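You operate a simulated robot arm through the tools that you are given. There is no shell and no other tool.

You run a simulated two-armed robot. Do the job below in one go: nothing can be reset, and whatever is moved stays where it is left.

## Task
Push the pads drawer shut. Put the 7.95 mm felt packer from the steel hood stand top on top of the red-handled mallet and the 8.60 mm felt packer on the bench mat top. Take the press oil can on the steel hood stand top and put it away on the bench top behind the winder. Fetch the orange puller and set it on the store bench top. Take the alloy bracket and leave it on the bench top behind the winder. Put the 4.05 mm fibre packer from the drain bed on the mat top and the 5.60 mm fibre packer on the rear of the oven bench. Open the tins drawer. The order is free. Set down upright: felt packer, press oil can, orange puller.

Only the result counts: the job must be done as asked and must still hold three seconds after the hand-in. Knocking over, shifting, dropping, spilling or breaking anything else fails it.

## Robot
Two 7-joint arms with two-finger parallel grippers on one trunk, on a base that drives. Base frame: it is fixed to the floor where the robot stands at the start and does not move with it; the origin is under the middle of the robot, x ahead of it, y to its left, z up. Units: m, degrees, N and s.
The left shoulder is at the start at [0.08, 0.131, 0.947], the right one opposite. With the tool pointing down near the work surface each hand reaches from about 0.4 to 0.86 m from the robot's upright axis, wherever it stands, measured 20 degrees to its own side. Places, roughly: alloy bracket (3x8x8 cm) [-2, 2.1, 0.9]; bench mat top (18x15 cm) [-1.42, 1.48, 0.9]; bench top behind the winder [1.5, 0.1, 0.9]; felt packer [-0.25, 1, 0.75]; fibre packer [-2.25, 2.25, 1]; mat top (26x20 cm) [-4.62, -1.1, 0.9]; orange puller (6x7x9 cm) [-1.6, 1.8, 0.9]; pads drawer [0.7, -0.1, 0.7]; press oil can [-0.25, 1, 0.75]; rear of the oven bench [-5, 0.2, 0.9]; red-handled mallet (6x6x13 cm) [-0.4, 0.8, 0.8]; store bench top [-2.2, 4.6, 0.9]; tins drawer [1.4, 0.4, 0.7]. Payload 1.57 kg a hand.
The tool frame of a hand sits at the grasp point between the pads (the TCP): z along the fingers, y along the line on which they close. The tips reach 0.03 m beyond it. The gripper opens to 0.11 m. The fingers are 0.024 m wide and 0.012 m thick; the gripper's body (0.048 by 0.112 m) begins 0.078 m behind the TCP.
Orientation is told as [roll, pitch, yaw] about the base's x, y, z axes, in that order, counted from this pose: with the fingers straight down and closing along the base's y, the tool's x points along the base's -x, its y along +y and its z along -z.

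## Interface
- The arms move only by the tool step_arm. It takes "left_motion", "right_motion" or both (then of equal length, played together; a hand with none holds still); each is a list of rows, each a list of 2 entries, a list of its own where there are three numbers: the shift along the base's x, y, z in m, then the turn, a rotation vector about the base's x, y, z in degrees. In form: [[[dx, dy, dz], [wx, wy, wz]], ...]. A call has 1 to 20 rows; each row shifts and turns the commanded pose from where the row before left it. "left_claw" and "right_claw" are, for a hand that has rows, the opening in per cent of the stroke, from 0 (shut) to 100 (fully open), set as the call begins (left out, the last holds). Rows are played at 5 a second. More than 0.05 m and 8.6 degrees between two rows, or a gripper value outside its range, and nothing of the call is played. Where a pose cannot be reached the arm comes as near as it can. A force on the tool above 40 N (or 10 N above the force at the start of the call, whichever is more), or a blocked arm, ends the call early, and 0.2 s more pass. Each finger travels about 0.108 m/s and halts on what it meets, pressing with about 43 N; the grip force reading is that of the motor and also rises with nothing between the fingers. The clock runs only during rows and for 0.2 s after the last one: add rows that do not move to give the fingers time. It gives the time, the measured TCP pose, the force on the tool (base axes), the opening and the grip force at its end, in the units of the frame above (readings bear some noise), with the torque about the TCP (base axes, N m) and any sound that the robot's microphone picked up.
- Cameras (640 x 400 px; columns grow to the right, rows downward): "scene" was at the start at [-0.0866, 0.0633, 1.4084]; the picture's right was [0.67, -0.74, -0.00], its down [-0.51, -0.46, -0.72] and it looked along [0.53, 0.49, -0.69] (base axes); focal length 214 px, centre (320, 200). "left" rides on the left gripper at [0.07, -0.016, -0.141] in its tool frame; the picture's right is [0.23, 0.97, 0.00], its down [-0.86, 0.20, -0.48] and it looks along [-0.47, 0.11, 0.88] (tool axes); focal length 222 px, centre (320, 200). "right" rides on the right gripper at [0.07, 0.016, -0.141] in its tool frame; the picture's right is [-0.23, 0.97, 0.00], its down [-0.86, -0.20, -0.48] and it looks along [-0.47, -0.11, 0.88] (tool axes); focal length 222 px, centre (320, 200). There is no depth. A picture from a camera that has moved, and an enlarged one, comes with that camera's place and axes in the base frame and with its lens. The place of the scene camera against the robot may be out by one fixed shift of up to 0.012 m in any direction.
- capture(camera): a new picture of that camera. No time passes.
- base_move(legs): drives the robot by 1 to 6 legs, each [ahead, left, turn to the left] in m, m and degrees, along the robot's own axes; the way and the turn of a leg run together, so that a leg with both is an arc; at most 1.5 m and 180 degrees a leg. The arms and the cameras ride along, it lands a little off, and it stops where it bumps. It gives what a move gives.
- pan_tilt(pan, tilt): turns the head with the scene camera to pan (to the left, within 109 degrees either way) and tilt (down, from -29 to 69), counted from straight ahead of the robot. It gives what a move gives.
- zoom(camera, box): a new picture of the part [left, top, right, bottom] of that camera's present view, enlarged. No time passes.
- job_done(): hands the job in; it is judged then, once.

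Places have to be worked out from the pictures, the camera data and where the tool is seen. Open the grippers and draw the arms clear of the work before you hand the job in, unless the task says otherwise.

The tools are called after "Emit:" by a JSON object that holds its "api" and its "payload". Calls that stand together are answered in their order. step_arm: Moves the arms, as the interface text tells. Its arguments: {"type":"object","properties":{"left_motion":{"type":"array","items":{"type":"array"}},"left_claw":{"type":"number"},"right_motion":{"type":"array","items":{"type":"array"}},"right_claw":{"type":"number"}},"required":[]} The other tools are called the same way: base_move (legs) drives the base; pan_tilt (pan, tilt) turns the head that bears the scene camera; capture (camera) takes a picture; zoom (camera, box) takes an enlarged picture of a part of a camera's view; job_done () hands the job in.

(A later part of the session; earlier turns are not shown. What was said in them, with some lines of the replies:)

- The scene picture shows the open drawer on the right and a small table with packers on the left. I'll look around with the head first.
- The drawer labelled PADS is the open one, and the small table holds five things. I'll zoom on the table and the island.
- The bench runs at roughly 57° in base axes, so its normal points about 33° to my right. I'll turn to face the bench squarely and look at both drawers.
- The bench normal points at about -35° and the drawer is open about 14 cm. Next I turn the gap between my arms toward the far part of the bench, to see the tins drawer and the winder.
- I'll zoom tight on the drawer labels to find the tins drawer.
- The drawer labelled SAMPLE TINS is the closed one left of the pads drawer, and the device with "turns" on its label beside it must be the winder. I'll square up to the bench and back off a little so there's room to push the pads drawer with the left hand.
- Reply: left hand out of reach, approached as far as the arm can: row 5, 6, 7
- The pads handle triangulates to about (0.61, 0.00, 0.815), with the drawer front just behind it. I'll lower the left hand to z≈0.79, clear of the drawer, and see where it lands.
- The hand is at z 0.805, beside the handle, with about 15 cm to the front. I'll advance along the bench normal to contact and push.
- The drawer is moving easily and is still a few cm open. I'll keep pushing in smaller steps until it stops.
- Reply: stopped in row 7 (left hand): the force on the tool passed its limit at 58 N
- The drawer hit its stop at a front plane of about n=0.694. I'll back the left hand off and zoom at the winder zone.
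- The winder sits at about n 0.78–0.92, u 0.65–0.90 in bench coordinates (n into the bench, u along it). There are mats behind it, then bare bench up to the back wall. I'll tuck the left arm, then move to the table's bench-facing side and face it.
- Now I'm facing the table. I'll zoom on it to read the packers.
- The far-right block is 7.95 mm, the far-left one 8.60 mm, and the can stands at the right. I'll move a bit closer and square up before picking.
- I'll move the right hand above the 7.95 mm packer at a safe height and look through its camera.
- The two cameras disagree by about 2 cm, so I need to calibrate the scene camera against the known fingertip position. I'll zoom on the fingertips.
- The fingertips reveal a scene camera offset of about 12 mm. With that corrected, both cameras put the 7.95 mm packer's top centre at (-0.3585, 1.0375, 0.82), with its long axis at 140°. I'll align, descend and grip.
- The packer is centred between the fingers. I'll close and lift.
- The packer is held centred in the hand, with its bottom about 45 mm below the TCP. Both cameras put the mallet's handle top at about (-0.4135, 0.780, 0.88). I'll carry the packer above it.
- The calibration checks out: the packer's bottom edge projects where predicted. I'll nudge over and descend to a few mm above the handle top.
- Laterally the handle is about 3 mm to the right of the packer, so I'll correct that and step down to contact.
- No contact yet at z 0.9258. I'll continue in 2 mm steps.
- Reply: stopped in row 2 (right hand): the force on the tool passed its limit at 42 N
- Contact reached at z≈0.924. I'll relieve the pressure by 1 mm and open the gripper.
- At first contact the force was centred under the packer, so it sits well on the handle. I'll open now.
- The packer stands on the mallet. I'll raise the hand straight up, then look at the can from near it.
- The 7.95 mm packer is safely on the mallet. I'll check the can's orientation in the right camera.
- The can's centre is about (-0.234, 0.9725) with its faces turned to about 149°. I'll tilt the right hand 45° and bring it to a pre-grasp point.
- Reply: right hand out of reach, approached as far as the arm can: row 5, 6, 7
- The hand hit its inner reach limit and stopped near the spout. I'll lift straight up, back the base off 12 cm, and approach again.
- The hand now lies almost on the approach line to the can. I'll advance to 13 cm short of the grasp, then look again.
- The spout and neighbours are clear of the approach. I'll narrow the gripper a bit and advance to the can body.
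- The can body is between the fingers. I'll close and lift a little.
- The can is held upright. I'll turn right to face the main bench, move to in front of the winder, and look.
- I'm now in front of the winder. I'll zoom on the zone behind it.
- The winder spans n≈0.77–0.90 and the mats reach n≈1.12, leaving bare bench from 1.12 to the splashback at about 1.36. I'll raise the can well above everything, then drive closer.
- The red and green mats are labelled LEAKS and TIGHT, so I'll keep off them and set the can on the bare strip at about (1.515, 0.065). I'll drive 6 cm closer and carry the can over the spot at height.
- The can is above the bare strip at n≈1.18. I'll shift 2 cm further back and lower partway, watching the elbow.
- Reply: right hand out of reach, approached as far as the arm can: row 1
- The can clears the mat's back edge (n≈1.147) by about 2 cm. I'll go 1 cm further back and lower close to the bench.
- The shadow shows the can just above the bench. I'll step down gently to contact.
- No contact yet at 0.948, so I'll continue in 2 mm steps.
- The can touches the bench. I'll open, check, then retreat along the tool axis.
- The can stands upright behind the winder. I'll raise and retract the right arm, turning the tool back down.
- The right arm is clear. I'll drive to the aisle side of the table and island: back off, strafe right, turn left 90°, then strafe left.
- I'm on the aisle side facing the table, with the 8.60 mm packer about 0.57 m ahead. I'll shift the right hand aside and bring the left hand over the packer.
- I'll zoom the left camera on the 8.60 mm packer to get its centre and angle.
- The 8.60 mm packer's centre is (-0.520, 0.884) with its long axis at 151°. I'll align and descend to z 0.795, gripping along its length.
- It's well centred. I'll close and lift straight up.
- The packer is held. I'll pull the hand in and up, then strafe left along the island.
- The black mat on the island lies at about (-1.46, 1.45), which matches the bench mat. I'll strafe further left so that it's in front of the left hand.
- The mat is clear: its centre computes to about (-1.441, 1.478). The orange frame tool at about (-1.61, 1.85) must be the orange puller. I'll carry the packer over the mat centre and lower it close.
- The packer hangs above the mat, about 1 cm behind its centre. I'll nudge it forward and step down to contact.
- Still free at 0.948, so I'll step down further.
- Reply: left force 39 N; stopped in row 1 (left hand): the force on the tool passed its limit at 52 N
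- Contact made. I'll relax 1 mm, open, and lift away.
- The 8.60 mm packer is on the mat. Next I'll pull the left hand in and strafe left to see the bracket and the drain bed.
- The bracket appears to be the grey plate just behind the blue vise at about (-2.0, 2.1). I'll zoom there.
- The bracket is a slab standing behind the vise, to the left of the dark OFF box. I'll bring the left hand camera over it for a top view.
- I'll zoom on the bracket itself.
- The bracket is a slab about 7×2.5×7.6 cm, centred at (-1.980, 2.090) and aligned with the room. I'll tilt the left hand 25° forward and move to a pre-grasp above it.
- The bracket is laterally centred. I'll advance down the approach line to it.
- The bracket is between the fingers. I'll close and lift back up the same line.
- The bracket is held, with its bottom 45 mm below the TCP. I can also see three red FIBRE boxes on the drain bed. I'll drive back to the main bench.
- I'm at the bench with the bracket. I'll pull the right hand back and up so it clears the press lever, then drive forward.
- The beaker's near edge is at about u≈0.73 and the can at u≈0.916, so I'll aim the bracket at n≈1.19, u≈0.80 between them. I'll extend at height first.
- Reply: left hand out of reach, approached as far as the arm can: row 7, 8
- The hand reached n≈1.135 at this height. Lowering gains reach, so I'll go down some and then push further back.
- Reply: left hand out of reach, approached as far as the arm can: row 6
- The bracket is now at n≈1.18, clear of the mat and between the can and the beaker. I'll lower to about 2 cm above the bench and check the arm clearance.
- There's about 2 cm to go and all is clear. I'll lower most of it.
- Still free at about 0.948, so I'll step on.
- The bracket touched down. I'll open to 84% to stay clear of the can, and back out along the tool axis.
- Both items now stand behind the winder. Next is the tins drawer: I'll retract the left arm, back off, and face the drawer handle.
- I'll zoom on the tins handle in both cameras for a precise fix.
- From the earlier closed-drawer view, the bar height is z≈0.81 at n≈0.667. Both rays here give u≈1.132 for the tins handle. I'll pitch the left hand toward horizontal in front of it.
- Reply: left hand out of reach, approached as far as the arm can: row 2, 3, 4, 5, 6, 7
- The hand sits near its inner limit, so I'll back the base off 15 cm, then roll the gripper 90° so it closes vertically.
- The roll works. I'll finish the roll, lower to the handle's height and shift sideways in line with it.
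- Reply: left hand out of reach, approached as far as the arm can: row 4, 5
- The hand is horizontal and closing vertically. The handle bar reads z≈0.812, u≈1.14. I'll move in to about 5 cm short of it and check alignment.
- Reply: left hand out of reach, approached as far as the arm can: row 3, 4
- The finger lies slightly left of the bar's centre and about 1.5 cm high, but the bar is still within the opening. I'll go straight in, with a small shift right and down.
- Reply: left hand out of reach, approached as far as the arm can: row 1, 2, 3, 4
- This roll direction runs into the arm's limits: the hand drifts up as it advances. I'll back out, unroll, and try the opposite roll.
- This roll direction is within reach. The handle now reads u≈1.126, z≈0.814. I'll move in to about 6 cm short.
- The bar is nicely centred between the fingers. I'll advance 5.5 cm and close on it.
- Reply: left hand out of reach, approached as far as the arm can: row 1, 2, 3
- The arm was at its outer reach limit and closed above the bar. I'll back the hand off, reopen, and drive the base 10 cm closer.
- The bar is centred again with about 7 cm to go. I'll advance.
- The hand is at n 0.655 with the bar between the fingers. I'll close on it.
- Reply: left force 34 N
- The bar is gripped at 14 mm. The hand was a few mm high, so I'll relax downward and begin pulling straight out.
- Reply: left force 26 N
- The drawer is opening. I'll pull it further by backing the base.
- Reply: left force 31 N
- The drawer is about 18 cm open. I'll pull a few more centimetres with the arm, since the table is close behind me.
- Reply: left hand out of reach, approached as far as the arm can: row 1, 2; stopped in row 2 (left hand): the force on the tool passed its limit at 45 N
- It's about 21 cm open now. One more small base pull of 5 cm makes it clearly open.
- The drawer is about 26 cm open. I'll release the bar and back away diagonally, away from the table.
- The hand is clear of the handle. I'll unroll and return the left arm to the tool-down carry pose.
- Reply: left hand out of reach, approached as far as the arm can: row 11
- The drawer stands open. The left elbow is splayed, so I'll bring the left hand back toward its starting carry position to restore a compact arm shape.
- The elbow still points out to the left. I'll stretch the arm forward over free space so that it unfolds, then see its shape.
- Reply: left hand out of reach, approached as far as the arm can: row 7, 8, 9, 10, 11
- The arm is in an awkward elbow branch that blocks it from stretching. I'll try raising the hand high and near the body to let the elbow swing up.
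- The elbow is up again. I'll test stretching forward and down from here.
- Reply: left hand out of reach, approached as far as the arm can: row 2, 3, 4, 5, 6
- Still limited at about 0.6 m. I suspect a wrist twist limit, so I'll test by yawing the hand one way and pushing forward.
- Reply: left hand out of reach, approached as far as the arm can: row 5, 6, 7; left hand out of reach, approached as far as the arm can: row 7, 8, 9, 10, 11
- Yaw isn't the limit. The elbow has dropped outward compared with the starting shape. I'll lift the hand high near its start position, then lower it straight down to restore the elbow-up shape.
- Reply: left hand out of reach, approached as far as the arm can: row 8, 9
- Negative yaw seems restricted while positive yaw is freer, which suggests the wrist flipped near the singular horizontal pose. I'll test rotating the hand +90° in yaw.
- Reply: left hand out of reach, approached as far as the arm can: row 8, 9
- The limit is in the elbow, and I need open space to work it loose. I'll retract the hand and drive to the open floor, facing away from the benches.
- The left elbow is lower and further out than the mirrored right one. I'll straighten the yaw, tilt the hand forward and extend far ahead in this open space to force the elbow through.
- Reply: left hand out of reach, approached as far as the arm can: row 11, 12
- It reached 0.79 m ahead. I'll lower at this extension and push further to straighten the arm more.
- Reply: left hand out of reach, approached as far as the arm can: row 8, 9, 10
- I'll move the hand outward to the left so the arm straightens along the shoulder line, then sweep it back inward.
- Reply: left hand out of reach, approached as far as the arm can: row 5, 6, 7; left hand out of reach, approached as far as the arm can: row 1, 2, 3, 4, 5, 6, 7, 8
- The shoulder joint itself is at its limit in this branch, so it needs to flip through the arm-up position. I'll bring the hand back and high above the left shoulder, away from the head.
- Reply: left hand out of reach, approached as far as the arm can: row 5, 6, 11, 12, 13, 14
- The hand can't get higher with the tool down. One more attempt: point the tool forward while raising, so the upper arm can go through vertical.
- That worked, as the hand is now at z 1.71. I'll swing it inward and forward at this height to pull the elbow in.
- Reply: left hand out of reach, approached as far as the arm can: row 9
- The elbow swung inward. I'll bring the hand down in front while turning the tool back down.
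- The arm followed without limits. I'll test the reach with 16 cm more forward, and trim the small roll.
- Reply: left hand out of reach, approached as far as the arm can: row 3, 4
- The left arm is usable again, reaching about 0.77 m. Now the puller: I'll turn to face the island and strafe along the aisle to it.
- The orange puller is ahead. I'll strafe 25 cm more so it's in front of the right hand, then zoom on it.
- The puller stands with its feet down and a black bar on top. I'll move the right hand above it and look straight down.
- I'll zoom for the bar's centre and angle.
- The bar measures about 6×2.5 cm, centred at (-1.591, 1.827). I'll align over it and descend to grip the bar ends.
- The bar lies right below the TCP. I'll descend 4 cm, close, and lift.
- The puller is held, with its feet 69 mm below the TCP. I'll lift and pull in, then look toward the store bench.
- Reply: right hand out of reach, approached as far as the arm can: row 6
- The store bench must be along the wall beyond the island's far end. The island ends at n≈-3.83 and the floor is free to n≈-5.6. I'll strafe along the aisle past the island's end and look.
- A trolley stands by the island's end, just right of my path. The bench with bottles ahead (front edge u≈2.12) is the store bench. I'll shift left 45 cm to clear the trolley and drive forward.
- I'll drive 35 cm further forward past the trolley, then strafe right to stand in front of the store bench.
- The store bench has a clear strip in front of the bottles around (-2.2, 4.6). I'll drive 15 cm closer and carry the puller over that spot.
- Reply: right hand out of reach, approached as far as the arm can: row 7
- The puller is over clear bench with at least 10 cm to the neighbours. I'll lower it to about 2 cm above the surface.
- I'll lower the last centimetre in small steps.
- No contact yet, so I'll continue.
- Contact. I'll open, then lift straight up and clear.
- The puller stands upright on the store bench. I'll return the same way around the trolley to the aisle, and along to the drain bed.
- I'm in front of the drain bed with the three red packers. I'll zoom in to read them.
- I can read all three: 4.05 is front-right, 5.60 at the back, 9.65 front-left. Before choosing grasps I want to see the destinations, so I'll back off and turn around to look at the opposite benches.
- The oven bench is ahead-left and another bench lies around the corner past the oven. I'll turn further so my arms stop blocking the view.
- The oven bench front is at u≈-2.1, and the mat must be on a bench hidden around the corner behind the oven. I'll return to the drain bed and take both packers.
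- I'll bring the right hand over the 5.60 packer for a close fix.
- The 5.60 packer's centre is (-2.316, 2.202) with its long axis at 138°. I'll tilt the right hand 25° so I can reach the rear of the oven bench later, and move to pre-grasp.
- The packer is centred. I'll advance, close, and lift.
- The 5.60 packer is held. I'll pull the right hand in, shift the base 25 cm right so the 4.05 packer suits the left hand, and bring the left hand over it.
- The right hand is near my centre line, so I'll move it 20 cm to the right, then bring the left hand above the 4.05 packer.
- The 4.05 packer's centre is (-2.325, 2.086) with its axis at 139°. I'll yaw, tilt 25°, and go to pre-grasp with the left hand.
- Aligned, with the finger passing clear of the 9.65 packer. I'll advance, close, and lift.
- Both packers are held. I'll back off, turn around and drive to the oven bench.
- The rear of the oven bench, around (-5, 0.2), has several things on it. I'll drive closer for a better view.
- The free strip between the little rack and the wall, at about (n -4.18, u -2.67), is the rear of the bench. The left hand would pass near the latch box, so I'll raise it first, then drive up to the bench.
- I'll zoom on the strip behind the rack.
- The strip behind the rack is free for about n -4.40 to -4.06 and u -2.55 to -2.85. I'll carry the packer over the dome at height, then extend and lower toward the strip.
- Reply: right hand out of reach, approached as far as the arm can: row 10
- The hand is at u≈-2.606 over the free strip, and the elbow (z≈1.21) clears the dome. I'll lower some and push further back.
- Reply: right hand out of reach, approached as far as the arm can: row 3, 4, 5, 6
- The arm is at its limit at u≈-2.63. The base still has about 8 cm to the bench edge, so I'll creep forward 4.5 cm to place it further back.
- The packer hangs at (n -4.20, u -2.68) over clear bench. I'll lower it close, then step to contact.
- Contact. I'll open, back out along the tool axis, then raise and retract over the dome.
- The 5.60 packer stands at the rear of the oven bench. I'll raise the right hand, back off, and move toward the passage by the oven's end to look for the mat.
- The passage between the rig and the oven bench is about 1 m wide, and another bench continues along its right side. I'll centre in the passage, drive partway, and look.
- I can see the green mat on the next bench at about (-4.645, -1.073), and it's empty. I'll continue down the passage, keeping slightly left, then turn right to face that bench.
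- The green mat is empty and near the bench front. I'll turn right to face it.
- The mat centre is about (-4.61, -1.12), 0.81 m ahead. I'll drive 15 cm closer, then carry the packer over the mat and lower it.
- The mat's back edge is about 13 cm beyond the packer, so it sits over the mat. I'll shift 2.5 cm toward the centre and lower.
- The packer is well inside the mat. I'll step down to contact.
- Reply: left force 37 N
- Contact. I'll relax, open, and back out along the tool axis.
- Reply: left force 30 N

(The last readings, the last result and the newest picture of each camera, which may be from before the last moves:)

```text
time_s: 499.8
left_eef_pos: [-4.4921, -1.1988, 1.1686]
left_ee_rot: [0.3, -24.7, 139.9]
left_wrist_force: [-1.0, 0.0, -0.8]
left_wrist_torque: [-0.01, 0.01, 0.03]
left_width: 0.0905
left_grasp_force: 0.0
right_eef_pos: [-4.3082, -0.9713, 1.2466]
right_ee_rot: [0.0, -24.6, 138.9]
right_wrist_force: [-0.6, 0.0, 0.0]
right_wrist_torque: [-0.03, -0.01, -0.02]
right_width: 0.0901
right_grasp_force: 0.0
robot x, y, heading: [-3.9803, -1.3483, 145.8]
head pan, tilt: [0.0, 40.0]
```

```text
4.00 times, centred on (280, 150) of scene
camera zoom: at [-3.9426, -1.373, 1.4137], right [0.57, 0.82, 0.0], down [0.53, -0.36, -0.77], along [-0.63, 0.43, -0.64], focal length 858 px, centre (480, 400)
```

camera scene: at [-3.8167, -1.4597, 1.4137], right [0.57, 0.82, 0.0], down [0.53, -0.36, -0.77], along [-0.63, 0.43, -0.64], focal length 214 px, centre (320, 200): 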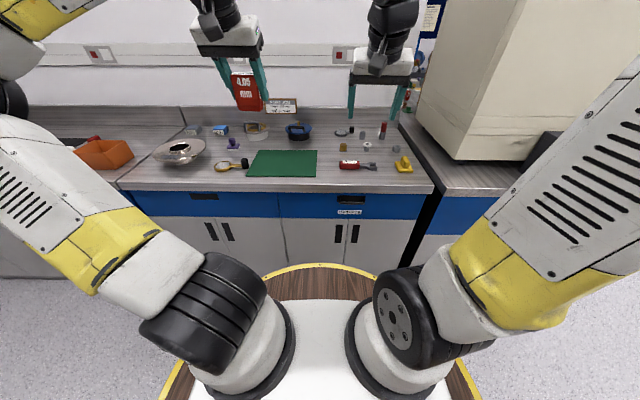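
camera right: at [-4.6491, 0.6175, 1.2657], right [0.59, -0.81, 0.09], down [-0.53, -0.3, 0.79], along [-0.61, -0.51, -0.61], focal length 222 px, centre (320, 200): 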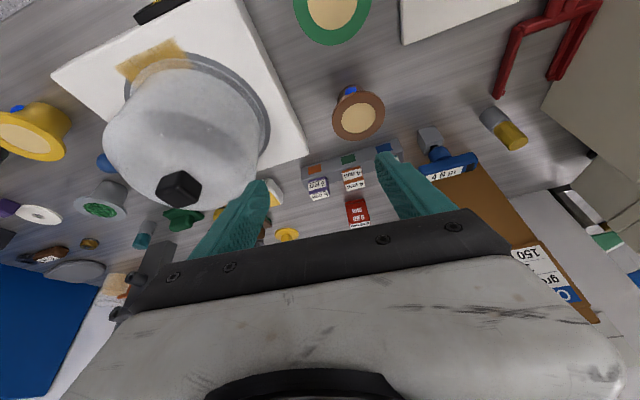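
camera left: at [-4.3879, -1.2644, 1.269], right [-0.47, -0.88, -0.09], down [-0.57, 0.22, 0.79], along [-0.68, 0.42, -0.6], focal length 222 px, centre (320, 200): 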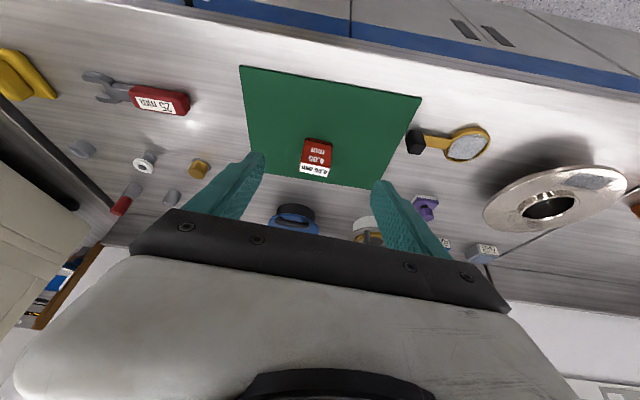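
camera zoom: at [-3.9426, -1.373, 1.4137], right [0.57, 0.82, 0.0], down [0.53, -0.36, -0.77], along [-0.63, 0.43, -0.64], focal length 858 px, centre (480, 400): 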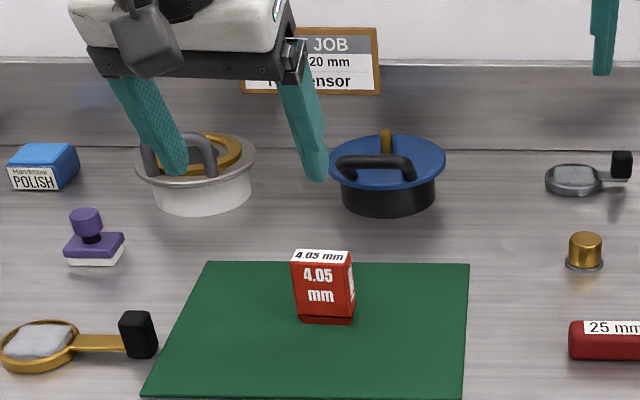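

The 4.05 packer stands on the green mat, so every item is placed. I'll back out the way I came and look at the table from afar, to check that nothing there was disturbed.

Emit:
{"api": "step_arm", "payload": {"left_motion": [[[0.02, -0.014, 0.04], [0, 0, 0]], [[0.02, -0.014, 0.04], [0, 0, 0]], [[0, 0, 0.04], [0, 0, 0]]]}}

Emit:
{"api": "base_move", "payload": {"legs": [[-0.15, 0, 0], [0, 0, 89.0], [-0.9, -0.05, 0], [-1.2, -0.03, 0]]}}

Emit:
{"api": "pan_tilt", "payload": {"pan": 109, "tilt": 10}}

Emit:
{"api": "capture", "payload": {"camera": "scene"}}

```text
time_s: 500.6
left_eef_pos: [-4.454, -1.2238, 1.2894]
left_ee_rot: [0.2, -24.6, 139.9]
left_wrist_force: [0.2, -0.3, 0.1]
left_wrist_torque: [0.01, 0.01, 0.0]
left_width: 0.09
left_grasp_force: 0.1
right_eef_pos: [-4.3069, -0.9717, 1.2484]
right_ee_rot: [-0.1, -24.6, 138.8]
right_wrist_force: [-0.4, 0.0, 0.1]
right_wrist_torque: [0.01, 0.0, 0.02]
right_width: 0.09
right_grasp_force: 0.2
robot x, y, heading: [-3.9837, -1.3479, 145.6]
head pan, tilt: [0.0, 40.0]
```

```text
time_s: 515.7
left_eef_pos: [-2.7949, -0.1737, 1.2888]
left_ee_rot: [0.1, -24.7, -131.1]
left_wrist_force: [0.0, 0.0, 0.0]
left_wrist_torque: [0.0, 0.01, -0.07]
left_width: 0.0902
left_grasp_force: 0.1
right_eef_pos: [-3.0435, -0.0233, 1.2471]
right_ee_rot: [-0.2, -24.5, -132.0]
right_wrist_force: [0.1, -0.1, 0.3]
right_wrist_torque: [-0.02, -0.01, -0.02]
right_width: 0.0904
right_grasp_force: 0.0
robot x, y, heading: [-2.6623, 0.2945, -125.4]
head pan, tilt: [0.0, 40.0]
```

```text
time_s: 517.6
left_eef_pos: [-2.7944, -0.1738, 1.289]
left_ee_rot: [0.1, -24.5, -131.1]
left_wrist_force: [0.0, 0.5, 0.5]
left_wrist_torque: [0.01, 0.02, 0.01]
left_width: 0.0902
left_grasp_force: 0.0
right_eef_pos: [-3.0444, -0.0234, 1.2482]
right_ee_rot: [-0.2, -24.5, -132.0]
right_wrist_force: [0.6, 0.9, -1.2]
right_wrist_torque: [-0.03, -0.02, -0.01]
right_width: 0.0901
right_grasp_force: 0.1
robot x, y, heading: [-2.6579, 0.2986, -125.5]
head pan, tilt: [108.9, 10.0]
```

```text
taken
camera scene: at [-2.4965, 0.3923, 1.4613], right [-0.29, -0.96, 0.0], down [-0.17, 0.05, -0.98], along [0.94, -0.28, -0.17], focal length 214 px, centre (320, 200)
```

scene: 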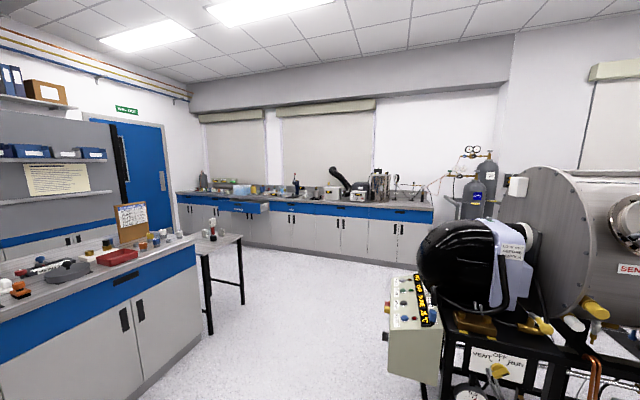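

The table and main bench are in view. I'll zoom to verify the mallet stack, the drawers and the things behind the winder.

Emit:
{"api": "zoom", "payload": {"camera": "scene", "box": [190, 205, 254, 245]}}

Emit:
{"api": "zoom", "payload": {"camera": "scene", "box": [180, 170, 340, 250]}}

Emit:
{"api": "zoom", "payload": {"camera": "scene", "box": [245, 175, 309, 215]}}

```text
10.00 times, centred on (222, 225) of scene
camera zoom: at [-2.4965, 0.3923, 1.4613], right [-0.29, -0.96, 0.0], down [-0.17, 0.05, -0.98], along [0.94, -0.28, -0.17], focal length 2145 px, centre (1300, -50)
```

zoom: 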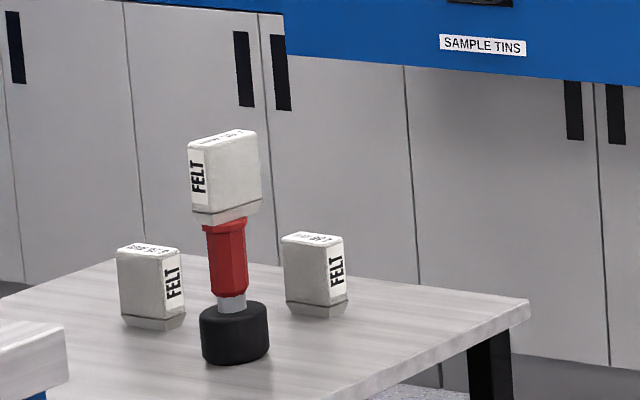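

```text
4.00 times, centred on (260, 210) of scene
camera zoom: at [-2.4965, 0.3923, 1.4613], right [-0.29, -0.96, 0.0], down [-0.17, 0.05, -0.98], along [0.94, -0.28, -0.17], focal length 858 px, centre (560, 160)
```

zoom: 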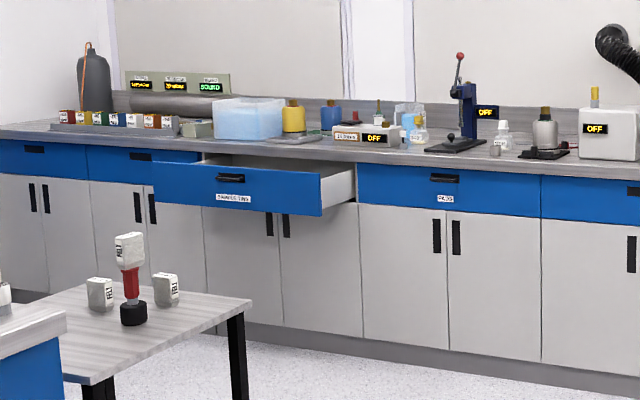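

```text
10.00 times, centred on (277, 195) of scene
camera zoom: at [-2.4965, 0.3923, 1.4613], right [-0.29, -0.96, 0.0], down [-0.17, 0.05, -0.98], along [0.94, -0.28, -0.17], focal length 2145 px, centre (750, 250)
```

zoom: 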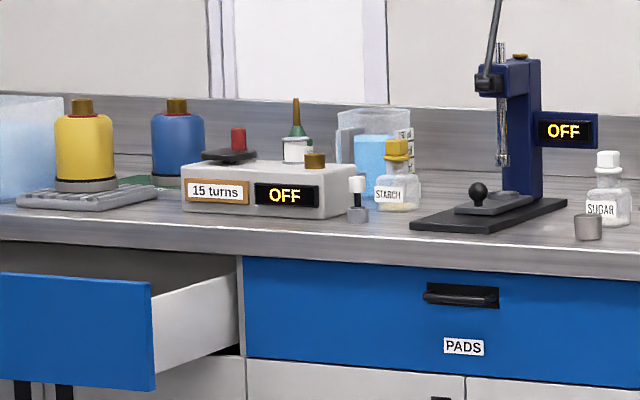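

Everything checks out. The packer stands on the mallet, the pads drawer is shut, the tins drawer is open, and the can is upright behind the winder. The bracket isn't visible from here, but it was standing there after I set it down. Both grippers are empty and open and both arms are clear, so I'm handing in.

Emit:
{"api": "job_done", "payload": {}}

```text
The job is handed in.
```

I finished the whole job and handed it in; the result of the judging hasn't come back to me. I checked the table and main bench once more from across the room just before handing in. I saw the other items standing right after I set each one down.

| Item | Where it is now | Last seen |
|---|---|---|
| Pads drawer | Pushed shut to its stop | Final check |
| Tins drawer | About 26 cm open | Final check |
| 7.95 mm felt packer | Upright on top of the red-handled mallet | Final check |
| Press oil can | Upright on the bare bench behind the winder, off the coloured mats | Final check |
| Alloy bracket | Standing behind the winder, beside the can | When placed |
| 8.60 mm felt packer | Upright on the bench mat | When placed |
| Orange puller | Upright on the store bench | When placed |
| 5.60 mm fibre packer | At the rear of the oven bench, behind the small rack | When placed |
| 4.05 mm fibre packer | On the green mat | When placed |

I saw nothing else knocked over or shifted. I never saw the exact boundaries of the "behind the winder" and "rear of the oven bench" areas. I placed those items on clear bench close to the coordinates you gave.
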